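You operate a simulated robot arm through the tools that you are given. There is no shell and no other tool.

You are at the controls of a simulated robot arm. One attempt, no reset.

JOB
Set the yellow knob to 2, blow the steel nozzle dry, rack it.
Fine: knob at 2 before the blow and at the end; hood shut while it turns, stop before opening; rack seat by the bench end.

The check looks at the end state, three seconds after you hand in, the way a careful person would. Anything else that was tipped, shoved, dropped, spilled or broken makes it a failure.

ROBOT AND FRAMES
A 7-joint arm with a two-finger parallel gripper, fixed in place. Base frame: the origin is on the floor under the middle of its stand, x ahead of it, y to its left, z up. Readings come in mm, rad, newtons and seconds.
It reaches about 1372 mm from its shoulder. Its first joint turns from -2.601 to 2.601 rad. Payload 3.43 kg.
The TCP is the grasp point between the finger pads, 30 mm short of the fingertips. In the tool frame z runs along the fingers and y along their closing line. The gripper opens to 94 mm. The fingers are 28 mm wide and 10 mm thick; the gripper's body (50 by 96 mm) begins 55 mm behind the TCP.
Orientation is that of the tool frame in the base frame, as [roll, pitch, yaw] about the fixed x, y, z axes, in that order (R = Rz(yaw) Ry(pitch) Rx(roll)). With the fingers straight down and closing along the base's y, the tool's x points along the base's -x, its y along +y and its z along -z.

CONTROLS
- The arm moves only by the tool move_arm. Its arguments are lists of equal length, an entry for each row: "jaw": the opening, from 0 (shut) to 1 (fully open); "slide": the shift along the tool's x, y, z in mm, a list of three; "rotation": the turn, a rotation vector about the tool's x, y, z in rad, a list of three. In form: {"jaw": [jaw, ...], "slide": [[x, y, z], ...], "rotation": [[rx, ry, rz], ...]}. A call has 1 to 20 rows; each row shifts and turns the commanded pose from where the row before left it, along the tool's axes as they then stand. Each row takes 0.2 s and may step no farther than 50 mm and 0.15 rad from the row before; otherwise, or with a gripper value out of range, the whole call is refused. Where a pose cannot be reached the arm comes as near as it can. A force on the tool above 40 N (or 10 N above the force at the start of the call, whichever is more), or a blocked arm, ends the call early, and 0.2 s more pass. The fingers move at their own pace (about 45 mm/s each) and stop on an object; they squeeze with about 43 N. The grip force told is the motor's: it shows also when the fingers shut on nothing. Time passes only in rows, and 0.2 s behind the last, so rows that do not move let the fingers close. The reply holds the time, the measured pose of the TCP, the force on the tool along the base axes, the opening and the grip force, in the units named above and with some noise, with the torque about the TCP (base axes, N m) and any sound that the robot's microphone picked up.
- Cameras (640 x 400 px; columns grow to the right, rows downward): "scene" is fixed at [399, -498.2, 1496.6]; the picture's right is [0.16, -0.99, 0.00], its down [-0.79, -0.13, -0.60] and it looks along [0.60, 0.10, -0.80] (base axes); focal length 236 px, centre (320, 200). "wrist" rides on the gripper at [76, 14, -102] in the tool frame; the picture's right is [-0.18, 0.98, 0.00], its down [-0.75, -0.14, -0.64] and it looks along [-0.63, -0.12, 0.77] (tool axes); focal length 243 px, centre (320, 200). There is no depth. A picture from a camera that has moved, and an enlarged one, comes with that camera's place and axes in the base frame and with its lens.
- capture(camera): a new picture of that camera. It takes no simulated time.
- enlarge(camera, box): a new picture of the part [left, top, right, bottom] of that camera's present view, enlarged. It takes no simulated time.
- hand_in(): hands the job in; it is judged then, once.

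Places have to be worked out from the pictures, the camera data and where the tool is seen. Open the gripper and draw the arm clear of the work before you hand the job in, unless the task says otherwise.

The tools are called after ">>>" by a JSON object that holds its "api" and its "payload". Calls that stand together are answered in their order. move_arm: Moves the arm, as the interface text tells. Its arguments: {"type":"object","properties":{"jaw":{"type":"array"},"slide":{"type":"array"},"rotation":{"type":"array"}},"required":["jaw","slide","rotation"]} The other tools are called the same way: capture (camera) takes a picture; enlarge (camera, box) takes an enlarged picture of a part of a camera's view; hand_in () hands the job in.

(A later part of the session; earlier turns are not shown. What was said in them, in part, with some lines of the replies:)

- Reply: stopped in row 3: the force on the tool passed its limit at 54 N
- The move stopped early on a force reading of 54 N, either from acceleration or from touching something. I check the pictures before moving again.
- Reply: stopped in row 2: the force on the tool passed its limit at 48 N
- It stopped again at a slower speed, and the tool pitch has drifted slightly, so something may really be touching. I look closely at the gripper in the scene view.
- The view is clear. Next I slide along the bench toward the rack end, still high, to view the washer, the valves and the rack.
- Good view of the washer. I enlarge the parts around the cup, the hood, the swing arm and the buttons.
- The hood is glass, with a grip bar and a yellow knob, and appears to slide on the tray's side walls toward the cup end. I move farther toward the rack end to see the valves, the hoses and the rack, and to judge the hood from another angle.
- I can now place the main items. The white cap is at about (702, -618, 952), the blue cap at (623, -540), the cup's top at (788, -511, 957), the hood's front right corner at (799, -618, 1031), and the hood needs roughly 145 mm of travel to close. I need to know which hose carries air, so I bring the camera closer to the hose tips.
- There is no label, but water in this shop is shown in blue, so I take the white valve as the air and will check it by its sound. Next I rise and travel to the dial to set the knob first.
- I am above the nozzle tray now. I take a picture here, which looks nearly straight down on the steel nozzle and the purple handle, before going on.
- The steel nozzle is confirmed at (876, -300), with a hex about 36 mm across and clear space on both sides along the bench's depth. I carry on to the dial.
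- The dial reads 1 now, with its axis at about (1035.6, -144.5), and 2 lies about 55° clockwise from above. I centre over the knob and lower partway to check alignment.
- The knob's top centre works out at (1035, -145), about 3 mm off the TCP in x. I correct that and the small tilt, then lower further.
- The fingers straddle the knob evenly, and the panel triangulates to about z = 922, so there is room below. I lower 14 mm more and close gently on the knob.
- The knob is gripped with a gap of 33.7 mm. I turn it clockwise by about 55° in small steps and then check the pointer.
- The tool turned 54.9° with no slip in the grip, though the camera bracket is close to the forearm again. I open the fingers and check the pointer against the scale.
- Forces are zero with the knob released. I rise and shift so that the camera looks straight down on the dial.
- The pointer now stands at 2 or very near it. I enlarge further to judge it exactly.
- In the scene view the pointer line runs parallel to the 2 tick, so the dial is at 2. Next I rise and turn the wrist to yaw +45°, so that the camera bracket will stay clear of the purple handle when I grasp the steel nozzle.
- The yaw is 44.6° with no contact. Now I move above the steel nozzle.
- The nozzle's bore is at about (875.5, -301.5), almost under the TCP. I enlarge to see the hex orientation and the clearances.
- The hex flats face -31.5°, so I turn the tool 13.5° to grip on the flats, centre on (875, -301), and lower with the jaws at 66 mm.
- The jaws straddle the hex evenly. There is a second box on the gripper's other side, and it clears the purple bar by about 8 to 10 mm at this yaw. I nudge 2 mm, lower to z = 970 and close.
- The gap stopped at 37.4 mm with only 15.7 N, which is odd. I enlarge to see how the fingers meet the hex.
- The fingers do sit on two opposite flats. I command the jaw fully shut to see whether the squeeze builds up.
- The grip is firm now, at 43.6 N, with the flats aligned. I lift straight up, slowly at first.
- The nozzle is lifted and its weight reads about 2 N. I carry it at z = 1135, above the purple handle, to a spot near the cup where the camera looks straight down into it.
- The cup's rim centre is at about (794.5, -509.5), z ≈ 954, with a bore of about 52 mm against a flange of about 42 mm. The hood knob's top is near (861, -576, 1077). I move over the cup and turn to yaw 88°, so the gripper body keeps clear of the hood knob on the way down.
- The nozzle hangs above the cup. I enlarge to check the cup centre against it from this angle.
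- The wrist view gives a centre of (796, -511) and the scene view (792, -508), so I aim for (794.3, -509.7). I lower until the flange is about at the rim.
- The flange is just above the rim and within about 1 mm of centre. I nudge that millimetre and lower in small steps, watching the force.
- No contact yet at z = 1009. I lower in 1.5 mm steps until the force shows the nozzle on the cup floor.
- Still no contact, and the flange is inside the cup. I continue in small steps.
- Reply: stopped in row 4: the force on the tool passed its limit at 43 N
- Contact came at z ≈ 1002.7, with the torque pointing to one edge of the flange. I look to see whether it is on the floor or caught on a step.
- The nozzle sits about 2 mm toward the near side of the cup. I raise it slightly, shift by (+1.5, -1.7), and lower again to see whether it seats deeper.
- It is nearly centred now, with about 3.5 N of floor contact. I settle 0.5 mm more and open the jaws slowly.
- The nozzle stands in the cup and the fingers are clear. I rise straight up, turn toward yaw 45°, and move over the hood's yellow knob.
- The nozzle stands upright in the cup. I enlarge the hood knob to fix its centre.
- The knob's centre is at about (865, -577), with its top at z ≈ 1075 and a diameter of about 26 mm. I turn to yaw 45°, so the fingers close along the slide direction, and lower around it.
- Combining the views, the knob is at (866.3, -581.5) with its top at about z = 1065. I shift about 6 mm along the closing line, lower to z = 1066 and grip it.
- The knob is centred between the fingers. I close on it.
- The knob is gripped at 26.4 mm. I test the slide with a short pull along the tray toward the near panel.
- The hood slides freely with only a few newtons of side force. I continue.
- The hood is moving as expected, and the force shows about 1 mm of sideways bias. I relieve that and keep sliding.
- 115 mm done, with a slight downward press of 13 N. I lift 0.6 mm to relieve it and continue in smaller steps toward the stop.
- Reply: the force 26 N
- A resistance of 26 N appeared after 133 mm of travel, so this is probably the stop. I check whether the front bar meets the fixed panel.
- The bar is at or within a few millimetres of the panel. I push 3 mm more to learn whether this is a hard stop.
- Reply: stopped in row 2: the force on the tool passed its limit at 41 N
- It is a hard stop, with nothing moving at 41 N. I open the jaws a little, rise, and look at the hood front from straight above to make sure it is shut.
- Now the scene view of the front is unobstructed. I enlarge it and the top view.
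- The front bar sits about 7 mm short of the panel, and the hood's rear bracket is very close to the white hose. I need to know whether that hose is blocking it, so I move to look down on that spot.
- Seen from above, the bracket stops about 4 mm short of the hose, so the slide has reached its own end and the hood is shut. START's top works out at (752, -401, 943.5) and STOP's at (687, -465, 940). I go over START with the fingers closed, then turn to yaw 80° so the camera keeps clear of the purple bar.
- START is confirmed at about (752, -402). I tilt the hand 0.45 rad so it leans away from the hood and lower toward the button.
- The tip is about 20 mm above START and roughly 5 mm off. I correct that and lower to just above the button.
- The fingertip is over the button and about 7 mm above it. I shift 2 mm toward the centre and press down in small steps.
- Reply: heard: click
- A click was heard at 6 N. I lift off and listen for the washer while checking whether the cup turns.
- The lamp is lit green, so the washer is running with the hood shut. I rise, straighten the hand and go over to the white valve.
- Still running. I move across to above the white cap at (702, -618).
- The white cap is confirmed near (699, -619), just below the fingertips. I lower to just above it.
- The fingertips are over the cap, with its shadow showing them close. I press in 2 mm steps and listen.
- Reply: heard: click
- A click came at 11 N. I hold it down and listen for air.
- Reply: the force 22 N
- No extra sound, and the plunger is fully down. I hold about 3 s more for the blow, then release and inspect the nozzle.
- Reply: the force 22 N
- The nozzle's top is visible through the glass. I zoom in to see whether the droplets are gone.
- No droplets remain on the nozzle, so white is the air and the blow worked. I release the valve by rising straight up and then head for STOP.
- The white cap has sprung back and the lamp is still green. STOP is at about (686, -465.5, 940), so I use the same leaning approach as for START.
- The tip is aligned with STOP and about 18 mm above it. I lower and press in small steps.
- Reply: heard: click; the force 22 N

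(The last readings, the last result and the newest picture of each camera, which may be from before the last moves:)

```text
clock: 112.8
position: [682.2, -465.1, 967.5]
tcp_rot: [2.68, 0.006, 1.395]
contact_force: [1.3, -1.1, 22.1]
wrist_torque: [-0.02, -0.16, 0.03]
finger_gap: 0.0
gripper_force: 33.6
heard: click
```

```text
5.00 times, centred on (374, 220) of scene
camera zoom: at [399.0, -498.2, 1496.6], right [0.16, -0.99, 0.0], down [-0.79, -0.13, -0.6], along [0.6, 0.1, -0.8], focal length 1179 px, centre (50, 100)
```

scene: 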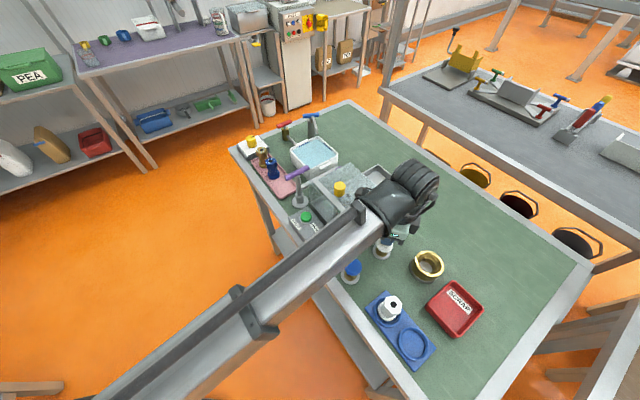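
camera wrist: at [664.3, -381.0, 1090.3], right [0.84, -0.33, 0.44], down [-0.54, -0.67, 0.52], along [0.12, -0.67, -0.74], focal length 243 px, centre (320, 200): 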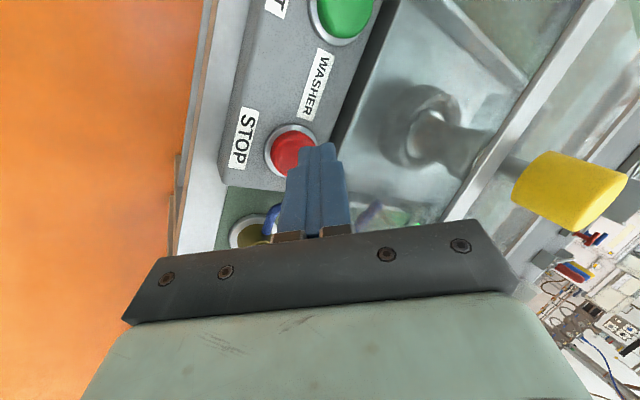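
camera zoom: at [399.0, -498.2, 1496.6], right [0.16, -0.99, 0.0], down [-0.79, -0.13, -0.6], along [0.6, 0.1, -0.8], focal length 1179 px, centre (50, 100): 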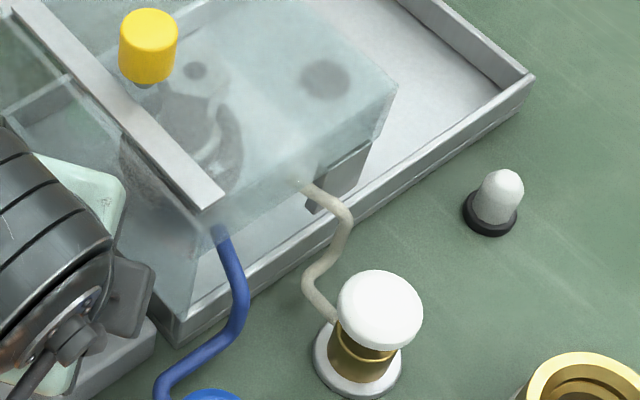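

The STOP click came and the lamp is out, so the washer is stopped. I lift away, straighten the hand, and turn back to yaw 45° for the hood knob.

>>> {"api": "move_arm", "payload": {"jaw": [0, 0, 0, 0, 0, 0, 0, 0, 0, 0, 0, 0, 0, 0, 0, 0], "slide": [[0, 0.9, -1.8], [0, 2.7, -5.4], [0, 5.3, -10.8], [0, 8.9, -17.9], [0, 11.1, -22.4], [0, 11.1, -22.4], [0, 11.1, -22.4], [0, 11.1, -22.4], [0, 8.9, -17.9], [0, 5.3, -10.8], [0, 2.7, -5.4], [0, 0, 0], [0, 0, 0], [0, 0, 0], [0, 0, 0], [0, 0, 0]], "rotation": [[0, 0, 0], [0, 0, 0], [0, 0, 0], [0, 0, 0], [0, 0, 0], [0, 0, 0], [0, 0, 0], [0, 0, 0], [0, 0, 0], [0, 0, 0], [0.04, 0, 0], [0.09, 0, 0], [0.12, 0, 0], [0.12, 0, 0], [0.07, 0, 0], [0.02, 0, 0]]}}

>>> {"api": "enlarge", "payload": {"camera": "scene", "box": [316, 170, 380, 210]}}

```text
clock: 116.2
position: [682.7, -461.9, 1145.1]
tcp_rot: [-3.14, 0.007, 1.395]
contact_force: [0.5, 0.4, 0.5]
wrist_torque: [0.0, -0.03, 0.01]
finger_gap: 0.0
gripper_force: 32.7
```

```text
10.00 times, centred on (348, 190) of scene
camera zoom: at [399.0, -498.2, 1496.6], right [0.16, -0.99, 0.0], down [-0.79, -0.13, -0.6], along [0.6, 0.1, -0.8], focal length 2358 px, centre (40, 300)
```

zoom: 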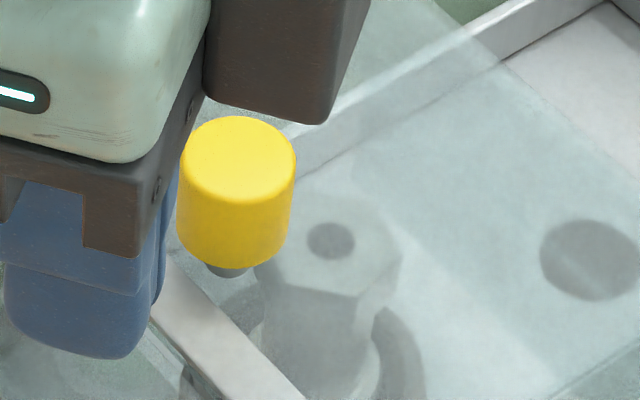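

The nozzle's visible faces are dry. I move over the hood knob, turn to yaw 45° and open the jaws.

>>> {"api": "move_arm", "payload": {"jaw": [0.1, 0.2, 0.3, 0.4, 0.5, 0.5, 0.5, 0.5, 0.5, 0.5, 0.5, 0.5, 0.5, 0.5], "slide": [[-0.5, 5, 0], [-1, 11, 0], [-1.6, 17, 0], [-2, 20, 0], [-2, 19, 0], [-1.2, 12, 0], [-0.8, 8.3, 0], [0, 0, 0], [0, 0, 0], [0, 0, 0], [0, 0, 0], [0, 0, 0], [0, 0, 0], [0, 0, 0]], "rotation": [[0, 0, 0], [0, 0, 0], [0, 0, 0], [0, 0, 0], [0, 0, 0], [0, 0, 0], [0, 0, 0.04], [0, 0, 0.1], [0, 0, 0.12], [0, 0, 0.12], [0, 0, 0.1], [0, 0, 0.08], [0, 0, 0.04], [0, 0, 0.01]]}}

>>> {"api": "capture", "payload": {"camera": "wrist"}}

```text
clock: 119.2
position: [771.9, -488.7, 1144.7]
tcp_rot: [3.138, 0.003, 0.783]
contact_force: [-0.2, -0.1, 0.1]
wrist_torque: [0.03, -0.02, -0.01]
finger_gap: 46.7
gripper_force: 0.1
```

```text
taken
camera wrist: at [836.2, -443.1, 1248.0], right [0.56, -0.83, 0.0], down [-0.63, -0.43, 0.64], along [-0.53, -0.36, -0.76], focal length 243 px, centre (320, 200)
```

wrist: 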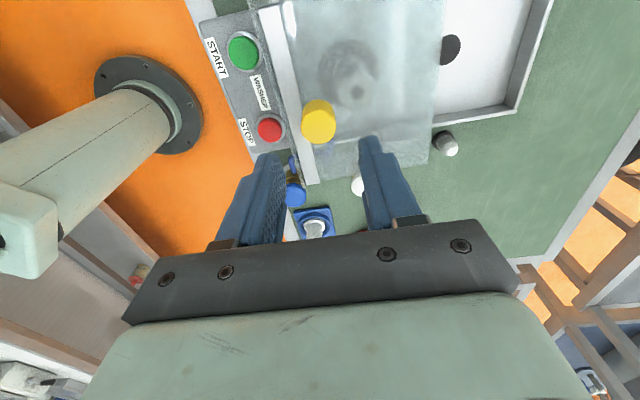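

The knob is right below. I lower to z = 1067 and grip it again.

>>> {"api": "move_arm", "payload": {"jaw": [0.5, 0.5, 0.5, 0.5, 0.5, 0.5, 0.5, 0.35, 0.2, 0.1, 0, 0], "slide": [[0.5, -0.5, 5], [0.5, -0.5, 10], [0, 0, 16], [0, 0, 18], [0, 0, 14], [0, 0, 9], [0, 0, 5], [0, 0, 0], [0, 0, 0], [0, 0, 0], [0, 0, 0], [0, 0, 0]], "rotation": [[0, 0, 0], [0, 0, 0], [0, 0, 0], [0, 0, 0], [0, 0, 0], [0, 0, 0], [0, 0, 0], [0, 0, 0], [0, 0, 0], [0, 0, 0], [0, 0, 0], [0, 0, 0]]}}

>>> {"api": "enlarge", "payload": {"camera": "wrist", "box": [240, 60, 480, 210]}}

```text
clock: 121.8
position: [773.1, -488.5, 1067.9]
tcp_rot: [3.14, 0.004, 0.787]
contact_force: [-1.8, 1.1, -4.9]
wrist_torque: [0.39, 0.24, 0.05]
finger_gap: 26.6
gripper_force: 44.5
```

```text
2.67 times, centred on (360, 135) of wrist
camera zoom: at [836.4, -442.4, 1171.2], right [0.56, -0.83, 0.0], down [-0.63, -0.43, 0.64], along [-0.53, -0.37, -0.76], focal length 647 px, centre (213, 373)
```

zoom: 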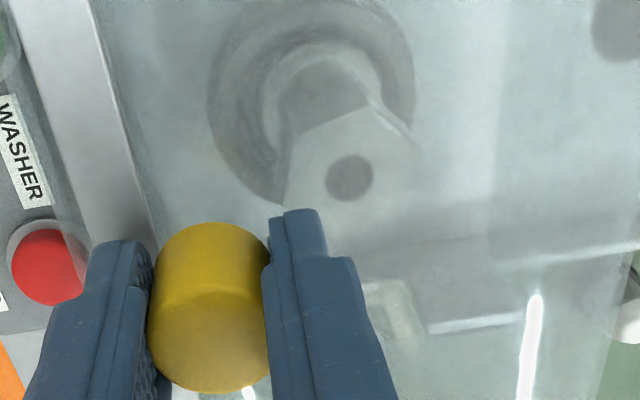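

Gripped, and the nozzle's body looks dry too. I slide the hood back open along the rails.

>>> {"api": "move_arm", "payload": {"jaw": [0, 0, 0, 0, 0, 0, 0, 0, 0, 0, 0, 0], "slide": [[0, 2, 0], [0, 4, 0], [0, 6, 0], [0, 8, 0], [0, 8, 0], [0, 8, 0], [0, 8, 0], [0, 8, 0], [0, 8, 0], [0, 6, 0], [0, 4, 0], [0, 2, 0]], "rotation": [[0, 0, 0], [0, 0, 0], [0, 0, 0], [0, 0, 0], [0, 0, 0], [0, 0, 0], [0, 0, 0], [0, 0, 0], [0, 0, 0], [0, 0, 0], [0, 0, 0], [0, 0, 0]]}}

```text
clock: 124.4
position: [821.1, -537.8, 1068.0]
tcp_rot: [3.138, 0.005, 0.787]
contact_force: [6.9, 7.3, -7.3]
wrist_torque: [0.19, 0.85, -0.04]
finger_gap: 26.4
gripper_force: 44.8
```

About 10 N of side force. I relieve it with a 1 mm shift and finish opening.

>>> {"api": "move_arm", "payload": {"jaw": [0, 0, 0, 0, 0, 0, 0, 0, 0, 0, 0], "slide": [[0.6, 2, 0.3], [0.5, 4, 0], [0.2, 6, 0], [0.1, 8, 0], [0.1, 8, 0], [0.1, 8, 0], [0.1, 8, 0], [0, 8, 0], [0, 6, 0], [0, 3, 0], [0, 1, 0]], "rotation": [[0, 0, 0], [0, 0, 0], [0, 0, 0], [0, 0, 0], [0, 0, 0], [0, 0, 0], [0, 0, 0], [0, 0, 0], [0, 0, 0], [0, 0, 0], [0, 0, 0]]}}

>>> {"api": "capture", "payload": {"camera": "scene"}}

>>> {"api": "capture", "payload": {"camera": "wrist"}}

```text
clock: 126.8
position: [866.8, -582.9, 1068.3]
tcp_rot: [3.139, 0.006, 0.783]
contact_force: [-10.0, -9.9, -9.2]
wrist_torque: [-0.33, 0.37, -0.12]
finger_gap: 26.5
gripper_force: 45.3
```

```text
taken
```

scene: 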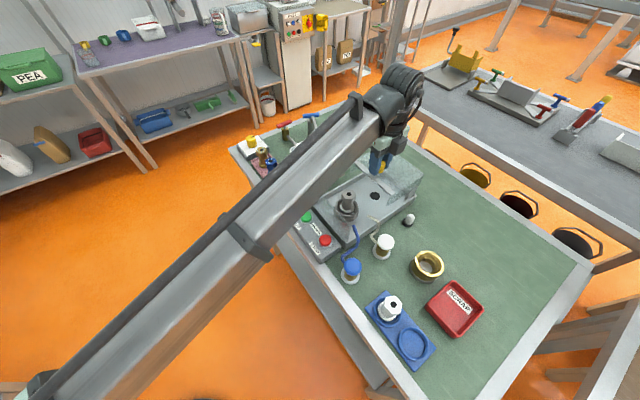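

```text
taken
camera wrist: at [931.1, -536.9, 1171.1], right [0.56, -0.83, 0.0], down [-0.63, -0.43, 0.65], along [-0.53, -0.37, -0.76], focal length 243 px, centre (320, 200)
```

wrist: 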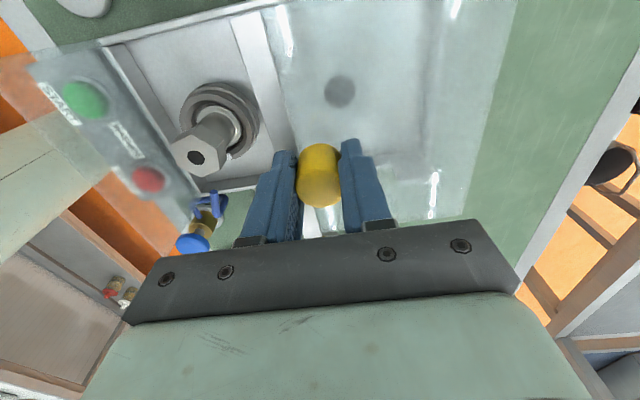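

The hood is back at its original open position. I relieve the side force, open the jaws and rise off the knob.

>>> {"api": "move_arm", "payload": {"jaw": [0.1, 0.3, 0.45, 0.55, 0.6, 0.6, 0.6, 0.6, 0.6, 0.6, 0.6], "slide": [[-0.8, 0, 0], [0, 0, 0], [0, 0, 0], [0, 0, 0], [0, 0, 0], [0, 0, -5], [0, 0, -10], [0, 0, -18], [0, 0, -22], [0, 0, -16], [0, 0, -8]], "rotation": [[0, 0, 0], [0, 0, 0], [0, 0, 0], [0, 0, 0], [0, 0, 0], [0, 0, 0], [0, 0, 0], [0, 0, 0], [0, 0, 0], [0, 0, 0], [0, 0, 0]]}}

>>> {"api": "enlarge", "payload": {"camera": "scene", "box": [316, 170, 412, 230]}}

>>> {"api": "enlarge", "payload": {"camera": "scene", "box": [328, 185, 368, 210]}}

```text
clock: 129.2
position: [867.2, -581.7, 1148.7]
tcp_rot: [3.138, 0.004, 0.786]
contact_force: [-0.7, -0.4, -0.7]
wrist_torque: [0.01, 0.0, -0.01]
finger_gap: 56.4
gripper_force: 0.2
```

```text
6.67 times, centred on (364, 200) of scene
camera zoom: at [399.0, -498.2, 1496.6], right [0.16, -0.99, 0.0], down [-0.79, -0.13, -0.6], along [0.6, 0.1, -0.8], focal length 1572 px, centre (27, 200)
```

zoom: 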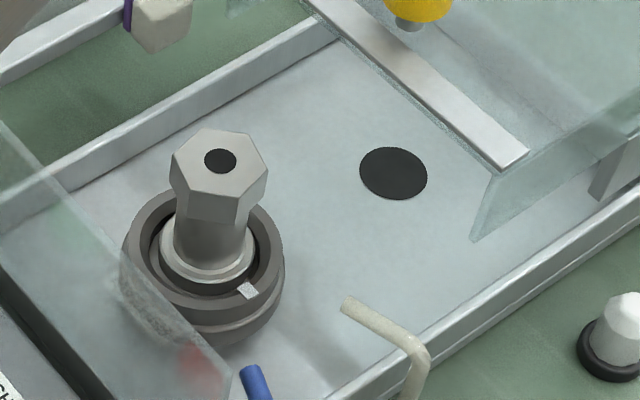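

```text
16.00 times, centred on (348, 198) of scene
camera zoom: at [399.0, -498.2, 1496.6], right [0.16, -0.99, 0.0], down [-0.79, -0.13, -0.6], along [0.6, 0.1, -0.8], focal length 3773 px, centre (-128, 240)
```

zoom: 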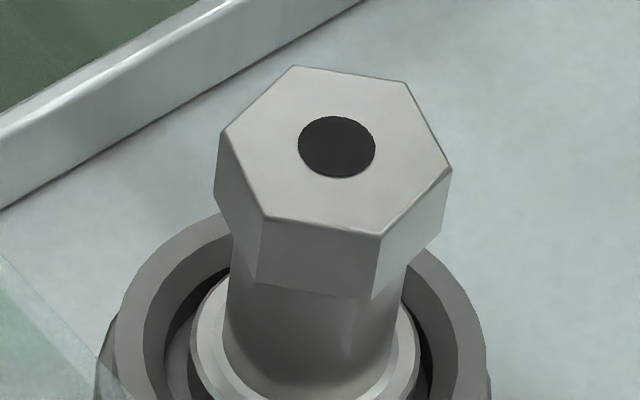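

The nozzle is clean and dry, standing in the cup at about (799, -510), and its flats face -2.4°, which suits yaw 87.6°. I move above it and turn.

>>> {"api": "move_arm", "payload": {"jaw": [0.6, 0.65, 0.7, 0.7, 0.7, 0.7, 0.7, 0.7, 0.7, 0.7, 0.7, 0.7, 0.7, 0.7, 0.7, 0.7], "slide": [[0.2, -5, 0], [0.2, -11, 0], [0.2, -17, 0], [0.2, -20, 0], [0.2, -18, 0], [0.2, -13, 0], [0.2, -9, 0], [0.1, -5.6, 0], [0, 0, 0], [0, 0, 0], [0, 0, 0], [0, 0, 6], [0, 0, 12], [0, 0, 16], [0, 0, 12], [0, 0, 6]], "rotation": [[0, 0, 0], [0, 0, 0], [0, 0, 0], [0, 0, 0], [0, 0, -0.04], [0, 0, -0.08], [0, 0, -0.1], [0, 0, -0.12], [0, 0, -0.13], [0, 0, -0.12], [0, 0, -0.1], [0, 0, -0.053], [0, 0, 0], [0, 0, 0], [0, 0, 0], [0, 0, 0]]}}

>>> {"api": "capture", "payload": {"camera": "wrist"}}

>>> {"api": "enlarge", "payload": {"camera": "wrist", "box": [240, 80, 400, 180]}}

```text
clock: 132.6
position: [797.2, -514.1, 1093.8]
tcp_rot: [3.14, 0.006, 1.526]
contact_force: [-0.4, 0.1, 0.0]
wrist_torque: [0.01, 0.0, -0.01]
finger_gap: 65.8
gripper_force: 0.2
```

```text
taken
camera wrist: at [813.7, -436.3, 1197.6], right [0.97, -0.23, 0.0], down [-0.17, -0.74, 0.65], along [-0.15, -0.63, -0.76], focal length 243 px, centre (320, 200)
```

wrist: 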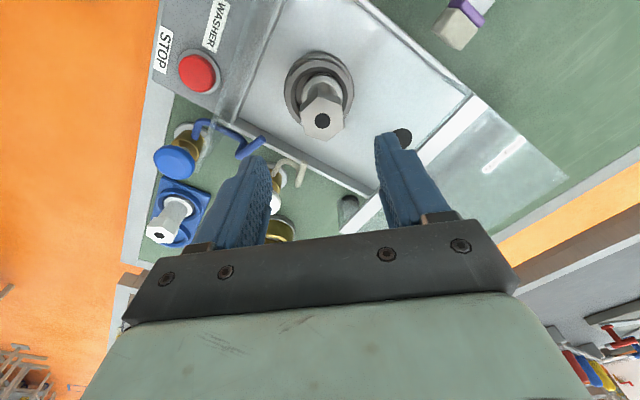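

```text
4.00 times, centred on (320, 130) of wrist
camera zoom: at [813.7, -436.3, 1197.6], right [0.97, -0.23, 0.0], down [-0.17, -0.74, 0.65], along [-0.15, -0.63, -0.76], focal length 970 px, centre (320, 480)
```

zoom: 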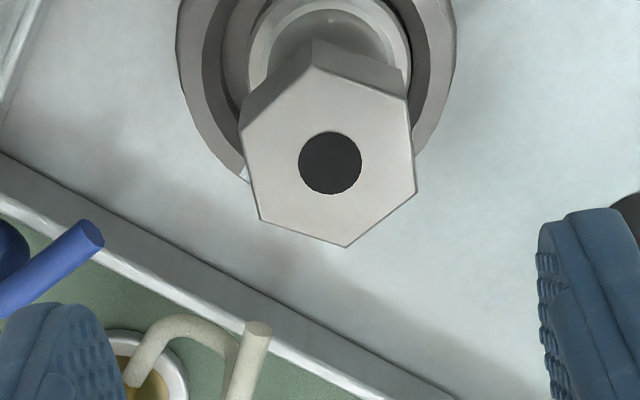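

The bore lies almost exactly under the TCP, at (797, -513.8), and the flats are within 2 to 3° of the jaws. I lower to z ≈ 1002 and grip.

>>> {"api": "move_arm", "payload": {"jaw": [0.7, 0.7, 0.7, 0.7, 0.7, 0.7, 0.7, 0.7, 0.7], "slide": [[0.3, 0.2, 4], [0.3, 0.2, 9], [0, 0, 14], [0, 0, 16], [0, 0, 16], [0, 0, 14], [0, 0, 10], [0, 0, 6], [0, 0, 2.8]], "rotation": [[0, 0, 0.01], [0, 0, 0.02], [0, 0, 0], [0, 0, 0], [0, 0, 0], [0, 0, 0], [0, 0, 0], [0, 0, 0], [0, 0, 0]]}}

>>> {"api": "enlarge", "payload": {"camera": "wrist", "box": [220, 90, 420, 215]}}

>>> {"api": "enlarge", "payload": {"camera": "scene", "box": [316, 170, 396, 220]}}

```text
clock: 134.6
position: [797.0, -512.9, 1003.3]
tcp_rot: [-3.141, 0.006, 1.498]
contact_force: [-1.2, 0.0, 0.5]
wrist_torque: [0.0, 0.04, -0.03]
finger_gap: 65.6
gripper_force: 0.0
```

```text
3.20 times, centred on (320, 152) of wrist
camera zoom: at [816.6, -436.3, 1106.5], right [0.97, -0.26, 0.0], down [-0.2, -0.74, 0.65], along [-0.16, -0.62, -0.76], focal length 776 px, centre (320, 352)
```

zoom: 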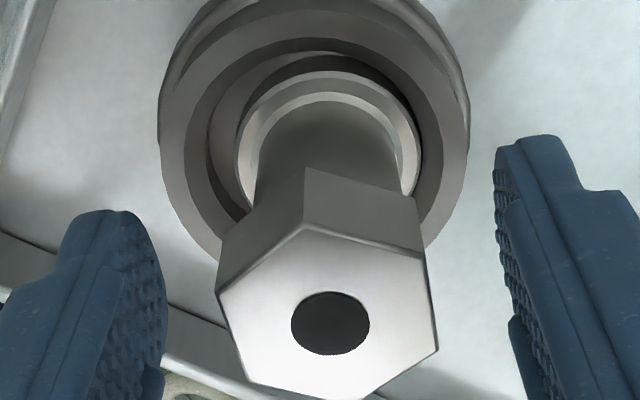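

```text
8.00 times, centred on (356, 195) of scene
camera zoom: at [399.0, -498.2, 1496.6], right [0.16, -0.99, 0.0], down [-0.79, -0.13, -0.6], along [0.6, 0.1, -0.8], focal length 1887 px, centre (32, 240)
```

zoom: 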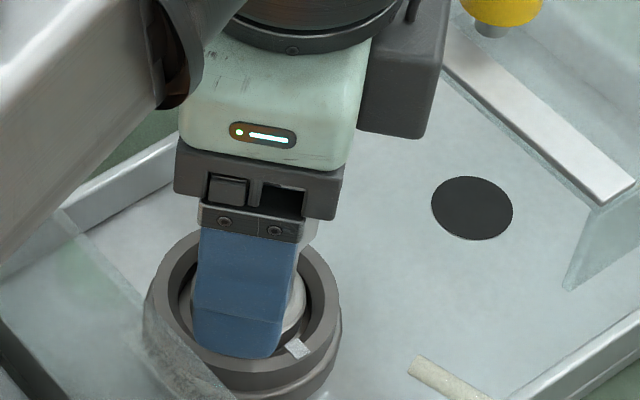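

The hex is centred between the fingers. I close to full squeeze and then lift straight up.

>>> {"api": "move_arm", "payload": {"jaw": [0.55, 0.4, 0.25, 0.1, 0.0, 0.0, 0.0, 0.0], "slide": [[0, 0, 0], [0, 0, 0], [0, 0, 0], [0, 0, 0], [0, 0, 0], [0, 0, 0], [0, 0, 0], [0, 0, 0]], "rotation": [[0, 0, 0], [0, 0, 0], [0, 0, 0], [0, 0, 0], [0, 0, 0], [0, 0, 0], [0, 0, 0], [0, 0, 0]]}}

```text
clock: 136.4
position: [796.8, -512.6, 1002.8]
tcp_rot: [3.141, 0.005, 1.499]
contact_force: [0.0, -0.6, 0.2]
wrist_torque: [0.06, 0.03, -0.02]
finger_gap: 36.2
gripper_force: 42.8
```

Gripped at 36.2 mm and 42.8 N. I lift straight out of the cup to z ≈ 1137.

>>> {"api": "move_arm", "payload": {"jaw": [0, 0, 0, 0, 0, 0, 0, 0, 0, 0], "slide": [[0, 0, -3], [0, 0, -7], [0, 0, -12], [0, 0, -18], [0, 0, -22], [0, 0, -22], [0, 0, -20], [0, 0, -16], [0, 0, -10], [0, 0, -5]], "rotation": [[0, 0, 0], [0, 0, 0], [0, 0, 0], [0, 0, 0], [0, 0, 0], [0, 0, 0], [0, 0, 0], [0, 0, 0], [0, 0, 0], [0, 0, 0]]}}

>>> {"api": "enlarge", "payload": {"camera": "scene", "box": [316, 150, 412, 210]}}

```text
clock: 138.6
position: [798.1, -511.6, 1137.4]
tcp_rot: [-3.139, 0.007, 1.497]
contact_force: [0.3, 0.7, -1.5]
wrist_torque: [-0.03, 0.01, 0.0]
finger_gap: 36.2
gripper_force: 42.9
```

```text
6.67 times, centred on (364, 180) of scene
camera zoom: at [399.0, -498.2, 1496.6], right [0.16, -0.99, 0.0], down [-0.79, -0.13, -0.6], along [0.6, 0.1, -0.8], focal length 1572 px, centre (27, 333)
```

zoom: 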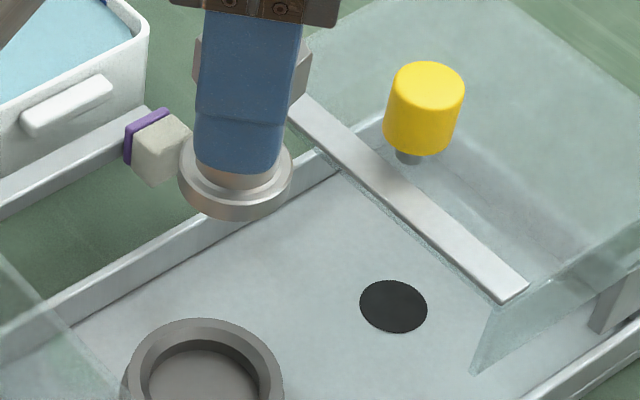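

The nozzle is out of the cup. I carry it high toward the rack and turn to yaw 45° on the way.

>>> {"api": "move_arm", "payload": {"jaw": [0, 0, 0, 0, 0, 0, 0, 0, 0, 0, 0, 0, 0, 0, 0, 0, 0, 0, 0, 0], "slide": [[-3, -5, 0], [-6, -10, 0], [-9, -15, 0], [-12, -20, 0], [-14, -24, 0], [-15, -25, 0], [-15, -25, 0], [-15, -25, 0], [-15, -25, 0], [-14, -24, 0], [-11, -20, 0], [-9, -15, 0], [-6, -10, 0], [-2.7, -4.9, 0], [0, 0, 0], [0, 0, 0], [0, 0, 0], [0, 0, 0], [0, 0, 0], [0, 0, 0]], "rotation": [[0, 0, 0], [0, 0, 0], [0, 0, 0], [0, 0, 0], [0, 0, 0], [0, 0, 0], [0, 0, 0], [0, 0, 0], [0, 0, 0], [0, 0, 0], [0, 0, 0.02], [0, 0, 0.05], [0, 0, 0.08], [0, 0, 0.1], [0, 0, 0.12], [0, 0, 0.12], [0, 0, 0.1], [0, 0, 0.07], [0, 0, 0.04], [0, 0, 0.012]]}}

>>> {"api": "capture", "payload": {"camera": "wrist"}}

>>> {"api": "capture", "payload": {"camera": "scene"}}

```text
clock: 142.8
position: [539.0, -638.3, 1139.5]
tcp_rot: [3.141, 0.004, 0.785]
contact_force: [0.0, -0.6, -1.9]
wrist_torque: [0.03, -0.02, -0.02]
finger_gap: 36.2
gripper_force: 43.2
```

```text
taken
camera wrist: at [602.2, -593.3, 1242.5], right [0.56, -0.83, 0.0], down [-0.63, -0.43, 0.64], along [-0.53, -0.37, -0.76], focal length 243 px, centre (320, 200)
```

wrist: 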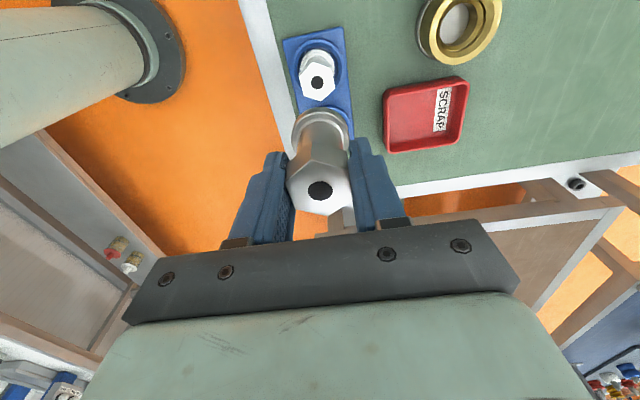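

```text
taken
```

scene: 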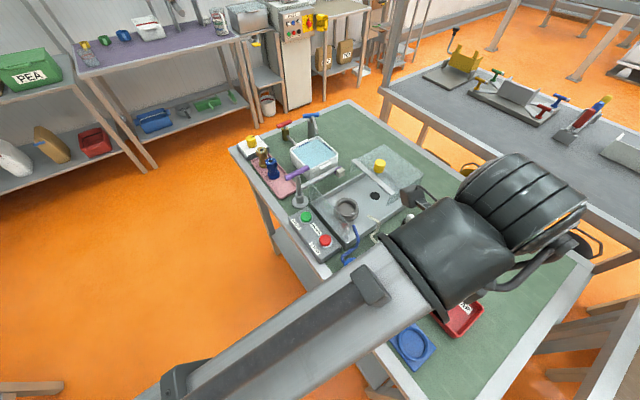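

The free seat, by the bench end, is near (492, -687). I move above it and lower a bit to see it beside the held nozzle.

>>> {"api": "move_arm", "payload": {"jaw": [0, 0, 0, 0, 0, 0, 0, 0, 0], "slide": [[-4, 0, 0], [-9, 0.3, 0], [-14, 0.3, 0], [-16, 0.3, 2], [-13, 0.3, 6], [-8, 0.3, 9], [-4, 0, 9], [0, 0, 6], [0, 0, 3]], "rotation": [[0, 0, 0], [0, 0, 0], [0, 0, 0], [0, 0, 0], [0, 0, 0], [0, 0, 0], [0, 0, 0], [0, 0, 0], [0, 0, 0]]}}

>>> {"api": "capture", "payload": {"camera": "wrist"}}

>>> {"api": "capture", "payload": {"camera": "scene"}}

```text
clock: 144.8
position: [491.5, -686.6, 1102.4]
tcp_rot: [3.141, 0.003, 0.784]
contact_force: [0.8, 0.2, -2.5]
wrist_torque: [-0.02, -0.01, 0.0]
finger_gap: 36.1
gripper_force: 42.8
```

```text
taken
camera wrist: at [556.3, -642.0, 1206.8], right [0.57, -0.82, 0.0], down [-0.63, -0.43, 0.64], along [-0.53, -0.37, -0.76], focal length 243 px, centre (320, 200)
```

wrist: 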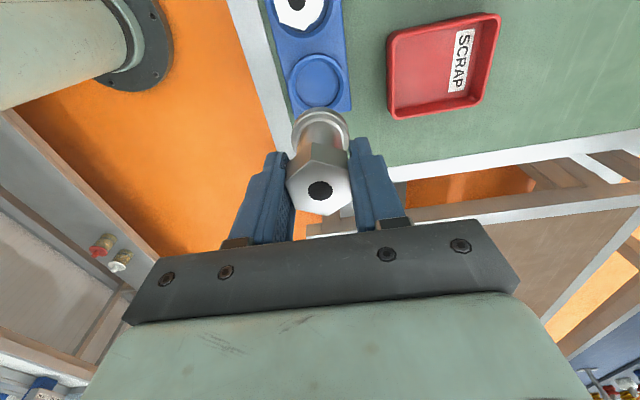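

```text
taken
```

scene: 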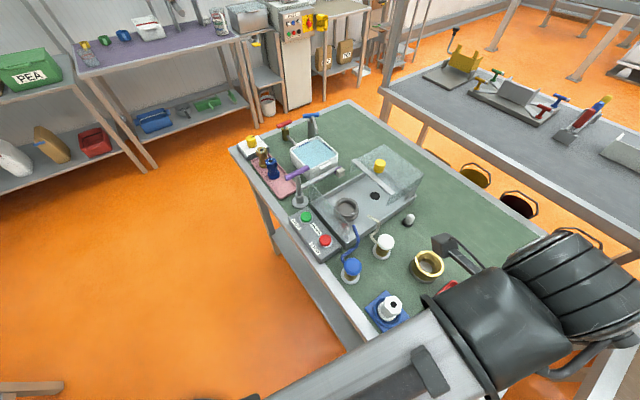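

The free seat shows clearly above the nozzle in the wrist view. I enlarge to fix its centre.

>>> {"api": "enlarge", "payload": {"camera": "wrist", "box": [256, 40, 384, 120]}}

>>> {"api": "enlarge", "payload": {"camera": "wrist", "box": [240, 0, 400, 100]}}

```text
5.00 times, centred on (320, 80) of wrist
camera zoom: at [556.3, -642.0, 1206.8], right [0.57, -0.82, 0.0], down [-0.63, -0.43, 0.64], along [-0.53, -0.37, -0.76], focal length 1213 px, centre (320, 800)
```

zoom: 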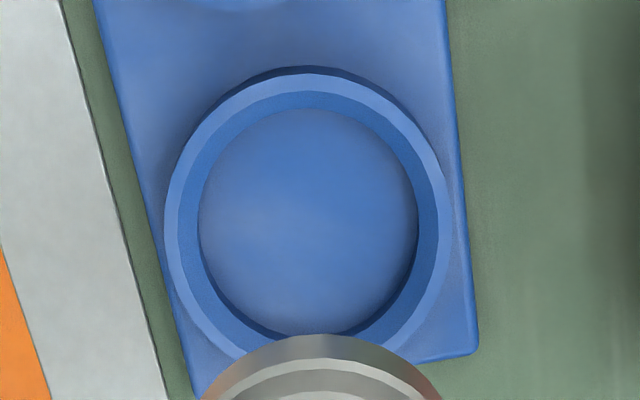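

```text
4.00 times, centred on (320, 50) of wrist
camera zoom: at [556.3, -642.0, 1206.8], right [0.57, -0.82, 0.0], down [-0.63, -0.43, 0.64], along [-0.53, -0.37, -0.76], focal length 970 px, centre (320, 800)
```

zoom: 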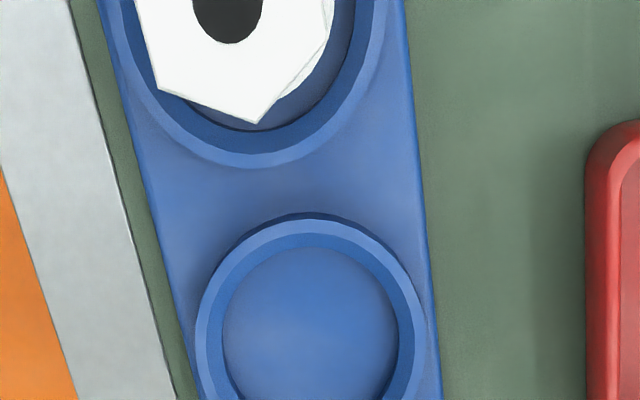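

The seat centre works out at (491, -686.5), right under the TCP, with about 52 mm of floor for a 42 mm flange. I lower most of the way.

>>> {"api": "move_arm", "payload": {"jaw": [0, 0, 0, 0, 0, 0, 0, 0, 0, 0], "slide": [[0, 0, 4], [0, 0, 9], [0, 0, 14], [0, 0, 17], [0, 0, 18], [0, 0, 17], [0, 0, 14], [0, 0, 9], [0, 0, 5], [0, 0, 2]], "rotation": [[0, 0, 0], [0, 0, 0], [0, 0, 0], [0, 0, 0], [0, 0, 0], [0, 0, 0], [0, 0, 0], [0, 0, 0], [0, 0, 0], [0, 0, 0]]}}

>>> {"api": "capture", "payload": {"camera": "wrist"}}

>>> {"api": "enlarge", "payload": {"camera": "wrist", "box": [240, 80, 400, 180]}}

>>> {"api": "capture", "payload": {"camera": "scene"}}

```text
clock: 147.0
position: [491.5, -687.7, 993.7]
tcp_rot: [3.141, 0.003, 0.784]
contact_force: [-0.4, -0.9, -1.5]
wrist_torque: [-0.01, 0.01, -0.01]
finger_gap: 35.9
gripper_force: 43.4
```

```text
taken
camera wrist: at [555.4, -642.1, 1097.9], right [0.57, -0.82, 0.0], down [-0.63, -0.43, 0.64], along [-0.53, -0.37, -0.76], focal length 243 px, centre (320, 200)
```

wrist: 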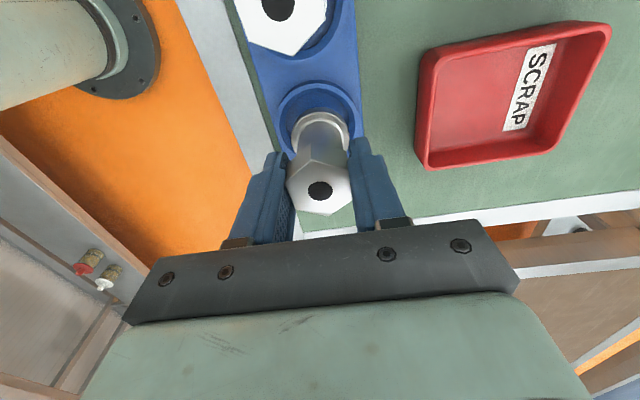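

```text
4.00 times, centred on (320, 130) of wrist
camera zoom: at [555.4, -642.1, 1097.9], right [0.57, -0.82, 0.0], down [-0.63, -0.43, 0.64], along [-0.53, -0.37, -0.76], focal length 970 px, centre (320, 480)
```

zoom: 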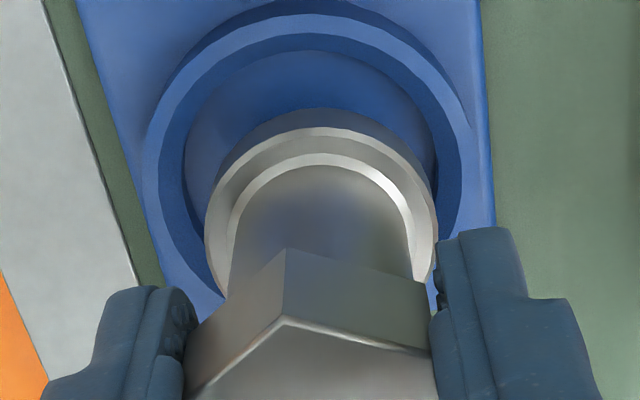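

```text
taken
```

scene: 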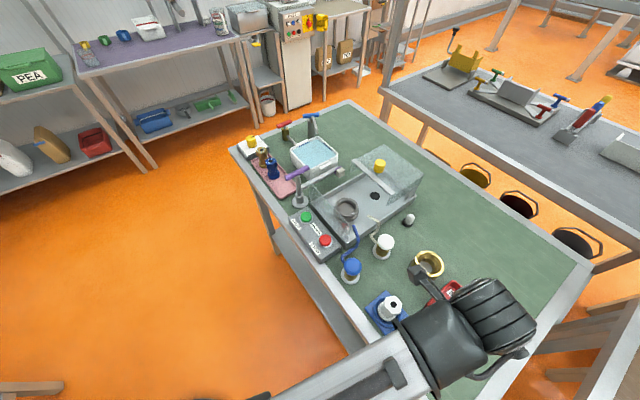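

The nozzle sits about 2.5 mm off along the closing line and 1.5 mm off along the rack. I correct both and lower until just above the seat floor.

>>> {"api": "move_arm", "payload": {"jaw": [0, 0, 0, 0, 0, 0], "slide": [[-0.7, -1.2, 0], [-0.8, -1.3, 1], [0, 0, 4], [0, 0, 5], [0, 0, 4], [0, 0, 2]], "rotation": [[0, 0, 0], [0, 0, 0], [0, 0, 0], [0, 0, 0], [0, 0, 0], [0, 0, 0]]}}

>>> {"api": "enlarge", "payload": {"camera": "wrist", "box": [240, 80, 400, 180]}}

```text
clock: 148.4
position: [489.5, -687.2, 978.8]
tcp_rot: [3.139, 0.004, 0.785]
contact_force: [0.7, -0.6, -1.8]
wrist_torque: [0.01, -0.01, -0.02]
finger_gap: 36.2
gripper_force: 42.9
```

```text
4.00 times, centred on (320, 130) of wrist
camera zoom: at [552.8, -641.8, 1082.0], right [0.57, -0.82, 0.0], down [-0.63, -0.43, 0.64], along [-0.53, -0.37, -0.76], focal length 970 px, centre (320, 480)
```

zoom: 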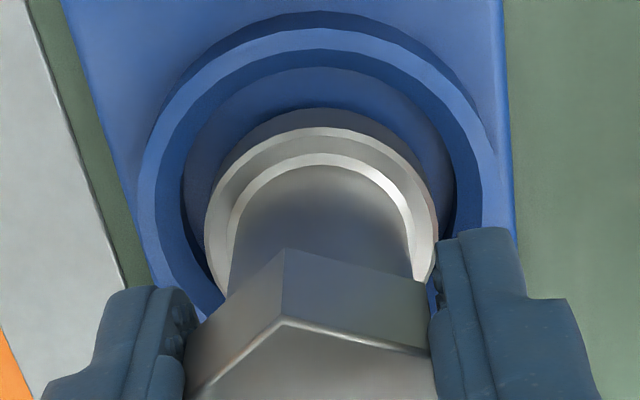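

It is centred now on both axes. I lower in small steps until it touches.

>>> {"api": "move_arm", "payload": {"jaw": [0, 0, 0, 0], "slide": [[0, 0, 1.5], [0, 0, 1.5], [0, 0, 1.2], [0, 0, 1]], "rotation": [[0, 0, 0], [0, 0, 0], [0, 0, 0], [0, 0, 0]]}}

```text
clock: 149.4
position: [490.1, -686.7, 974.5]
tcp_rot: [3.139, 0.004, 0.786]
contact_force: [-0.2, 0.5, 0.1]
wrist_torque: [0.0, 0.0, 0.02]
finger_gap: 35.2
gripper_force: 42.8
```

The weight reading has vanished, so it is just touching. I go down in 0.7 mm steps to confirm.

>>> {"api": "move_arm", "payload": {"jaw": [0, 0], "slide": [[0, 0, 0.7], [0, 0, 0.7]], "rotation": [[0, 0, 0], [0, 0, 0]]}}

>>> {"api": "enlarge", "payload": {"camera": "wrist", "box": [240, 80, 400, 180]}}

```text
clock: 150.0
position: [489.2, -686.1, 973.1]
tcp_rot: [3.137, 0.003, 0.785]
contact_force: [2.5, 1.9, 12.4]
wrist_torque: [0.24, 0.08, -0.06]
finger_gap: 35.3
gripper_force: 43.6
```

```text
4.00 times, centred on (320, 130) of wrist
camera zoom: at [552.5, -642.0, 1076.7], right [0.57, -0.82, 0.0], down [-0.63, -0.43, 0.64], along [-0.53, -0.37, -0.77], focal length 970 px, centre (320, 480)
```

zoom: 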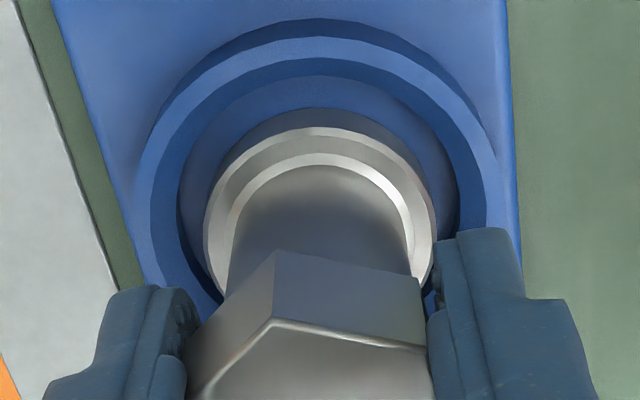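

It is on the seat floor with 12 N, well inside the ring. I release slowly.

>>> {"api": "move_arm", "payload": {"jaw": [0.3, 0.38, 0.42, 0.46, 0.5, 0.55, 0.6, 0.6], "slide": [[0, 0, -0.5], [0, 0, 0], [0, 0, 0], [0, 0, 0], [0, 0, 0], [0, 0, 0], [0, 0, 0], [0, 0, 0]], "rotation": [[0, 0, 0], [0, 0, 0], [0, 0, 0], [0, 0, 0], [0, 0, 0], [0, 0, 0], [0, 0, 0], [0, 0, 0]]}}

>>> {"api": "enlarge", "payload": {"camera": "wrist", "box": [220, 80, 420, 205]}}

```text
clock: 151.8
position: [488.9, -687.7, 972.7]
tcp_rot: [3.14, 0.004, 0.787]
contact_force: [0.5, -0.1, -0.1]
wrist_torque: [0.01, 0.01, -0.02]
finger_gap: 56.2
gripper_force: 0.1
```

```text
3.20 times, centred on (320, 142) of wrist
camera zoom: at [552.6, -642.0, 1076.6], right [0.57, -0.82, 0.0], down [-0.63, -0.43, 0.64], along [-0.53, -0.37, -0.76], focal length 776 px, centre (320, 384)
```

zoom: 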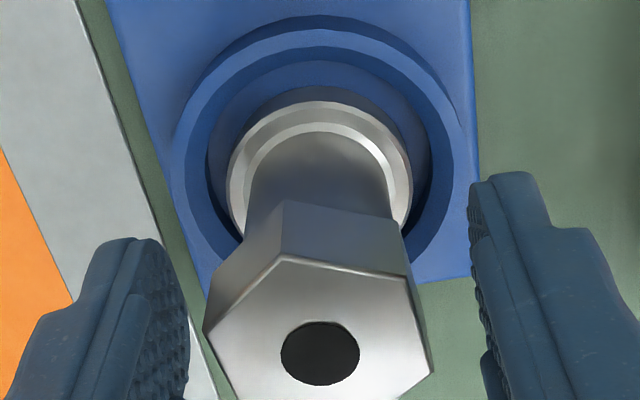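

Released, and the nozzle stands in the seat. I rise straight up and then draw the arm back clear.

>>> {"api": "move_arm", "payload": {"jaw": [0.6, 0.6, 0.6, 0.65, 0.7, 0.8, 0.9, 1, 1, 1, 1, 1], "slide": [[0, 0, -3], [0, 0, -7], [0, 0, -12], [0, 0, -18], [0, 0, -22], [0, 0, -24], [0, 0, -24], [0, 0, -22], [0, 0, -18], [0, 0, -12], [0, 0, -8], [0, 0, -4]], "rotation": [[0, 0, 0], [0, 0, 0], [0, 0, 0], [0, 0, 0], [0, 0, 0], [0, 0, 0], [0, 0, 0], [0, 0, 0], [0, 0, 0], [0, 0, 0], [0, 0, 0], [0, 0, 0]]}}

>>> {"api": "capture", "payload": {"camera": "wrist"}}

>>> {"api": "capture", "payload": {"camera": "scene"}}

```text
clock: 154.4
position: [488.6, -687.4, 1145.8]
tcp_rot: [3.138, 0.003, 0.786]
contact_force: [0.1, 0.2, 0.0]
wrist_torque: [0.01, 0.0, 0.02]
finger_gap: 94.1
gripper_force: 0.1
```

```text
taken
camera wrist: at [552.9, -641.3, 1249.3], right [0.57, -0.82, 0.0], down [-0.63, -0.43, 0.64], along [-0.53, -0.37, -0.76], focal length 243 px, centre (320, 200)
```

wrist: 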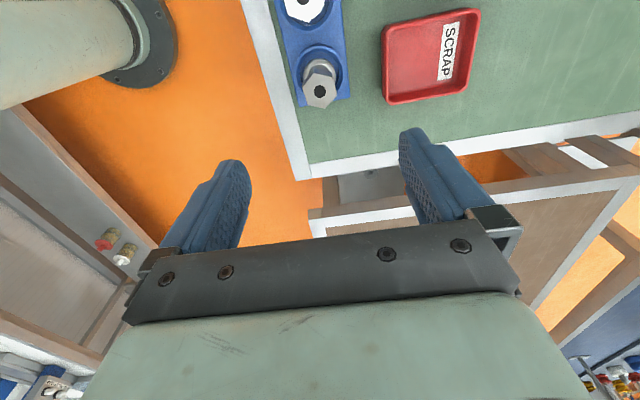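

```text
taken
```

scene: 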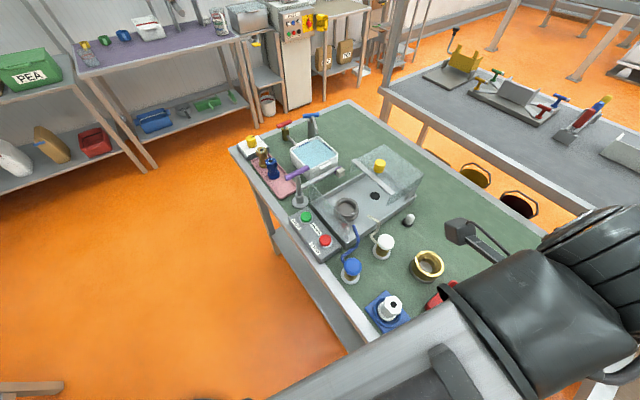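

The steel nozzle stands in the end seat. I check the dial, the nozzle tray, and the racked nozzle in enlarged views.

>>> {"api": "enlarge", "payload": {"camera": "scene", "box": [232, 125, 272, 150]}}

>>> {"api": "enlarge", "payload": {"camera": "scene", "box": [220, 100, 380, 200]}}

>>> {"api": "enlarge", "payload": {"camera": "wrist", "box": [256, 0, 416, 110]}}

```text
16.00 times, centred on (252, 138) of scene
camera zoom: at [399.0, -498.2, 1496.6], right [0.16, -0.99, 0.0], down [-0.79, -0.13, -0.6], along [0.6, 0.1, -0.8], focal length 3773 px, centre (1408, 1200)
```

zoom: 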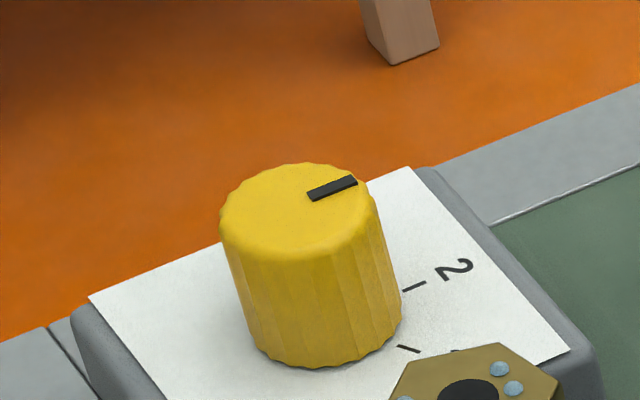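

```text
4.00 times, centred on (300, 150) of scene
camera zoom: at [399.0, -498.2, 1496.6], right [0.16, -0.99, 0.0], down [-0.79, -0.13, -0.6], along [0.6, 0.1, -0.8], focal length 943 px, centre (400, 400)
```

zoom: 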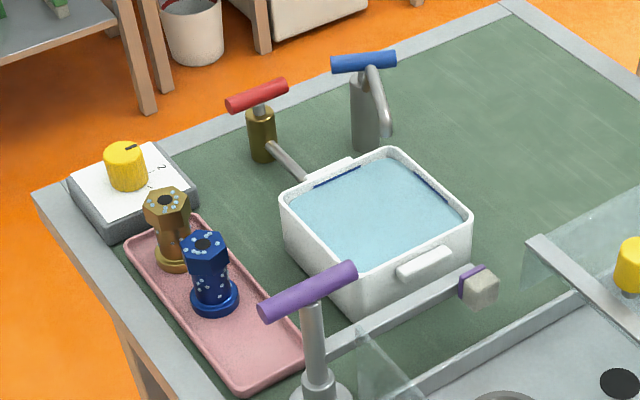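

```text
3.64 times, centred on (336, 55) of wrist
camera zoom: at [552.9, -641.3, 1249.3], right [0.57, -0.82, 0.0], down [-0.63, -0.43, 0.64], along [-0.53, -0.37, -0.76], focal length 882 px, centre (262, 727)
```

zoom: 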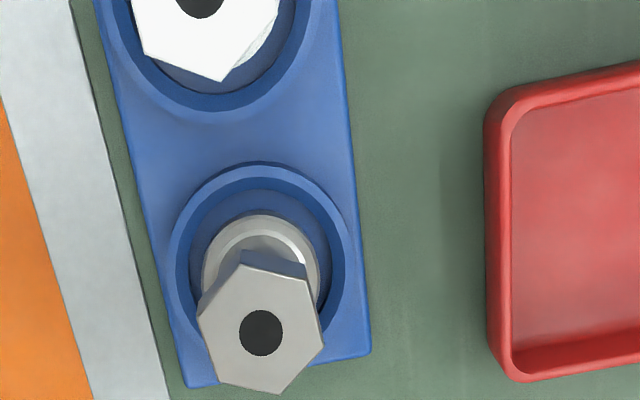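

Everything is in place. The dial points at 2 (its pointer agrees with the tick to about 1°), the other nozzles are untouched, and the steel nozzle is upright in the end seat. I draw the arm away, high along the bench, to its starting area.

>>> {"api": "move_arm", "payload": {"jaw": [1, 1, 1, 1, 1, 1, 1, 1, 1, 1, 1, 1, 1, 1, 1, 1, 1, 1], "slide": [[0, 0, -6], [0, 0, -10], [4, -0.3, -10], [9, -0.7, -6], [15, -1.2, -2], [21, -1.6, 0], [26, -2, 0], [28, -2.2, 0], [28, -2.2, 0], [28, -2.2, 0], [28, -2.2, 0], [28, -2.2, 0], [28, -2.2, 0], [28, -2.2, 0], [24, -1.8, 0], [18, -1.4, 0], [12, -0.9, 0], [5, -0.4, 0]], "rotation": [[0, 0, 0], [0, 0, 0], [0, 0, 0], [0, 0, 0], [0, 0, 0], [0, 0, 0], [0, 0, 0], [0, 0, 0], [0, 0, 0], [0, 0, 0], [0, 0, 0], [0, 0, 0], [0, 0, 0], [0, 0, 0], [0, 0, 0], [0, 0, 0], [0, 0, 0], [0, 0, 0]]}}

>>> {"api": "move_arm", "payload": {"jaw": [1, 1, 1, 1, 1, 1, 1, 1, 1, 1, 1, 1, 1, 1, 1, 1, 1, 1, 1], "slide": [[4, -0.3, 0], [9, -0.7, 0], [15, -1.2, 0], [21, -1.6, 0], [26, -2, 0], [28, -2.2, 0], [28, -2.2, 0], [28, -2.2, 0], [28, -2.2, 0], [28, -2.2, 0], [28, -2.2, 0], [28, -2.2, 0], [28, -2.2, 0], [28, -2.2, 0], [24, -1.8, 0], [18, -1.4, 0], [12, -0.9, 0], [7, -0.4, 0], [3, 0, 0]], "rotation": [[0, 0, 0], [0, 0, 0], [0, 0, 0], [0, 0, 0], [0, 0, 0], [0, 0, 0], [0, 0, 0], [0, 0, 0], [0, 0, 0], [0, 0, 0], [0, 0, 0], [0, 0, 0], [0, 0, 0], [0, 0, 0], [0, 0, 0], [0, 0, 0], [0, 0, 0], [0, 0, 0], [0, 0, 0]]}}

>>> {"api": "capture", "payload": {"camera": "scene"}}

```text
clock: 158.2
position: [703.1, -435.1, 1179.0]
tcp_rot: [3.128, 0.001, 0.787]
contact_force: [-0.3, -1.0, -0.2]
wrist_torque: [-0.01, -0.03, 0.02]
finger_gap: 94.0
gripper_force: 0.0
```

```text
clock: 162.2
position: [960.0, -135.8, 1176.3]
tcp_rot: [3.139, 0.004, 0.787]
contact_force: [0.0, 0.2, 0.2]
wrist_torque: [0.01, 0.02, 0.04]
finger_gap: 93.8
gripper_force: 0.0
```

```text
taken
```

scene: 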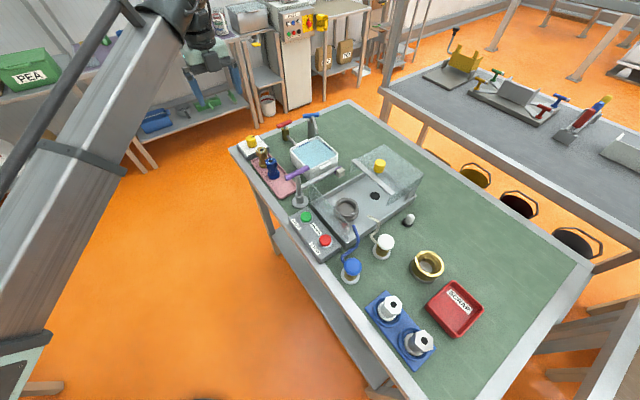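

The arm is clear and the whole bench is in view. I make a last check of the racked nozzle, the washer and the dial.

>>> {"api": "enlarge", "payload": {"camera": "scene", "box": [350, 280, 478, 360]}}

>>> {"api": "enlarge", "payload": {"camera": "scene", "box": [280, 140, 440, 240]}}

>>> {"api": "enlarge", "payload": {"camera": "scene", "box": [220, 110, 316, 170]}}

```text
5.00 times, centred on (414, 320) of scene
camera zoom: at [399.0, -498.2, 1496.6], right [0.16, -0.99, 0.0], down [-0.79, -0.13, -0.6], along [0.6, 0.1, -0.8], focal length 1179 px, centre (-150, -400)
```

zoom: 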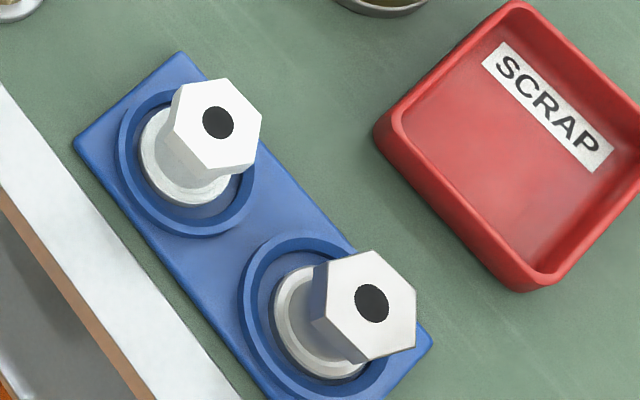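

```text
4.00 times, centred on (360, 190) of scene
camera zoom: at [399.0, -498.2, 1496.6], right [0.16, -0.99, 0.0], down [-0.79, -0.13, -0.6], along [0.6, 0.1, -0.8], focal length 943 px, centre (160, 240)
```

zoom: 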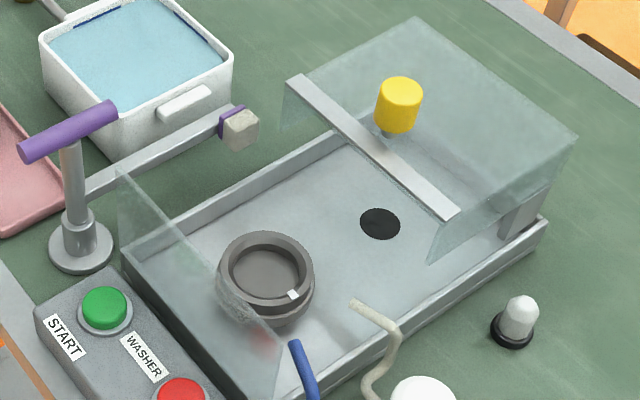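

```text
6.67 times, centred on (268, 140) of scene
camera zoom: at [399.0, -498.2, 1496.6], right [0.16, -0.99, 0.0], down [-0.79, -0.13, -0.6], along [0.6, 0.1, -0.8], focal length 1572 px, centre (667, 600)
```

zoom: 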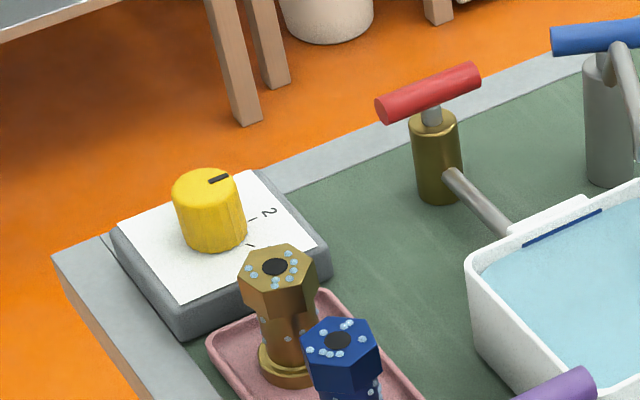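

The final state looks right: the dial is at 2, the washer is off, and the steel nozzle is dry and upright in the rack seat by the bench end. Nothing else has moved and the gripper is open and clear, so I hand the job in.

>>> {"api": "hand_in", "payload": {}}

```text
The job is handed in.
```

The job is handed in: the steel nozzle is blown dry and standing upright in the rack seat by the bench end. The check's result has not come back.

- **Knob:** I turned the yellow dial from 1 to 2 before the blow. It still pointed at 2 at the end, within about 1° by my reading of the picture.
- **Blow:** I shut the hood before pressing START, and the lamp came on green. Nothing is labelled, so I took the white valve to be the air. After about 4–5 seconds of holding it down, no droplets could be seen on the nozzle.
- **Hood:** It closed to a hard stop about 7 mm short of the fixed front panel. I took that as fully shut because the washer started.
- **Stop and open:** I pressed STOP and saw the lamp go out before sliding the hood back to its original open position.
- **Rest of the bench:** In the last pictures nothing else had moved or tipped. The gripper was open and the arm was clear of the work.

Early on, two moves stopped on the force limit. The first was high over the bench, with the gripper touching nothing there. On the second, the gripper's camera seemed to be pressing on the arm's own forearm. I turned the wrist and carried on.
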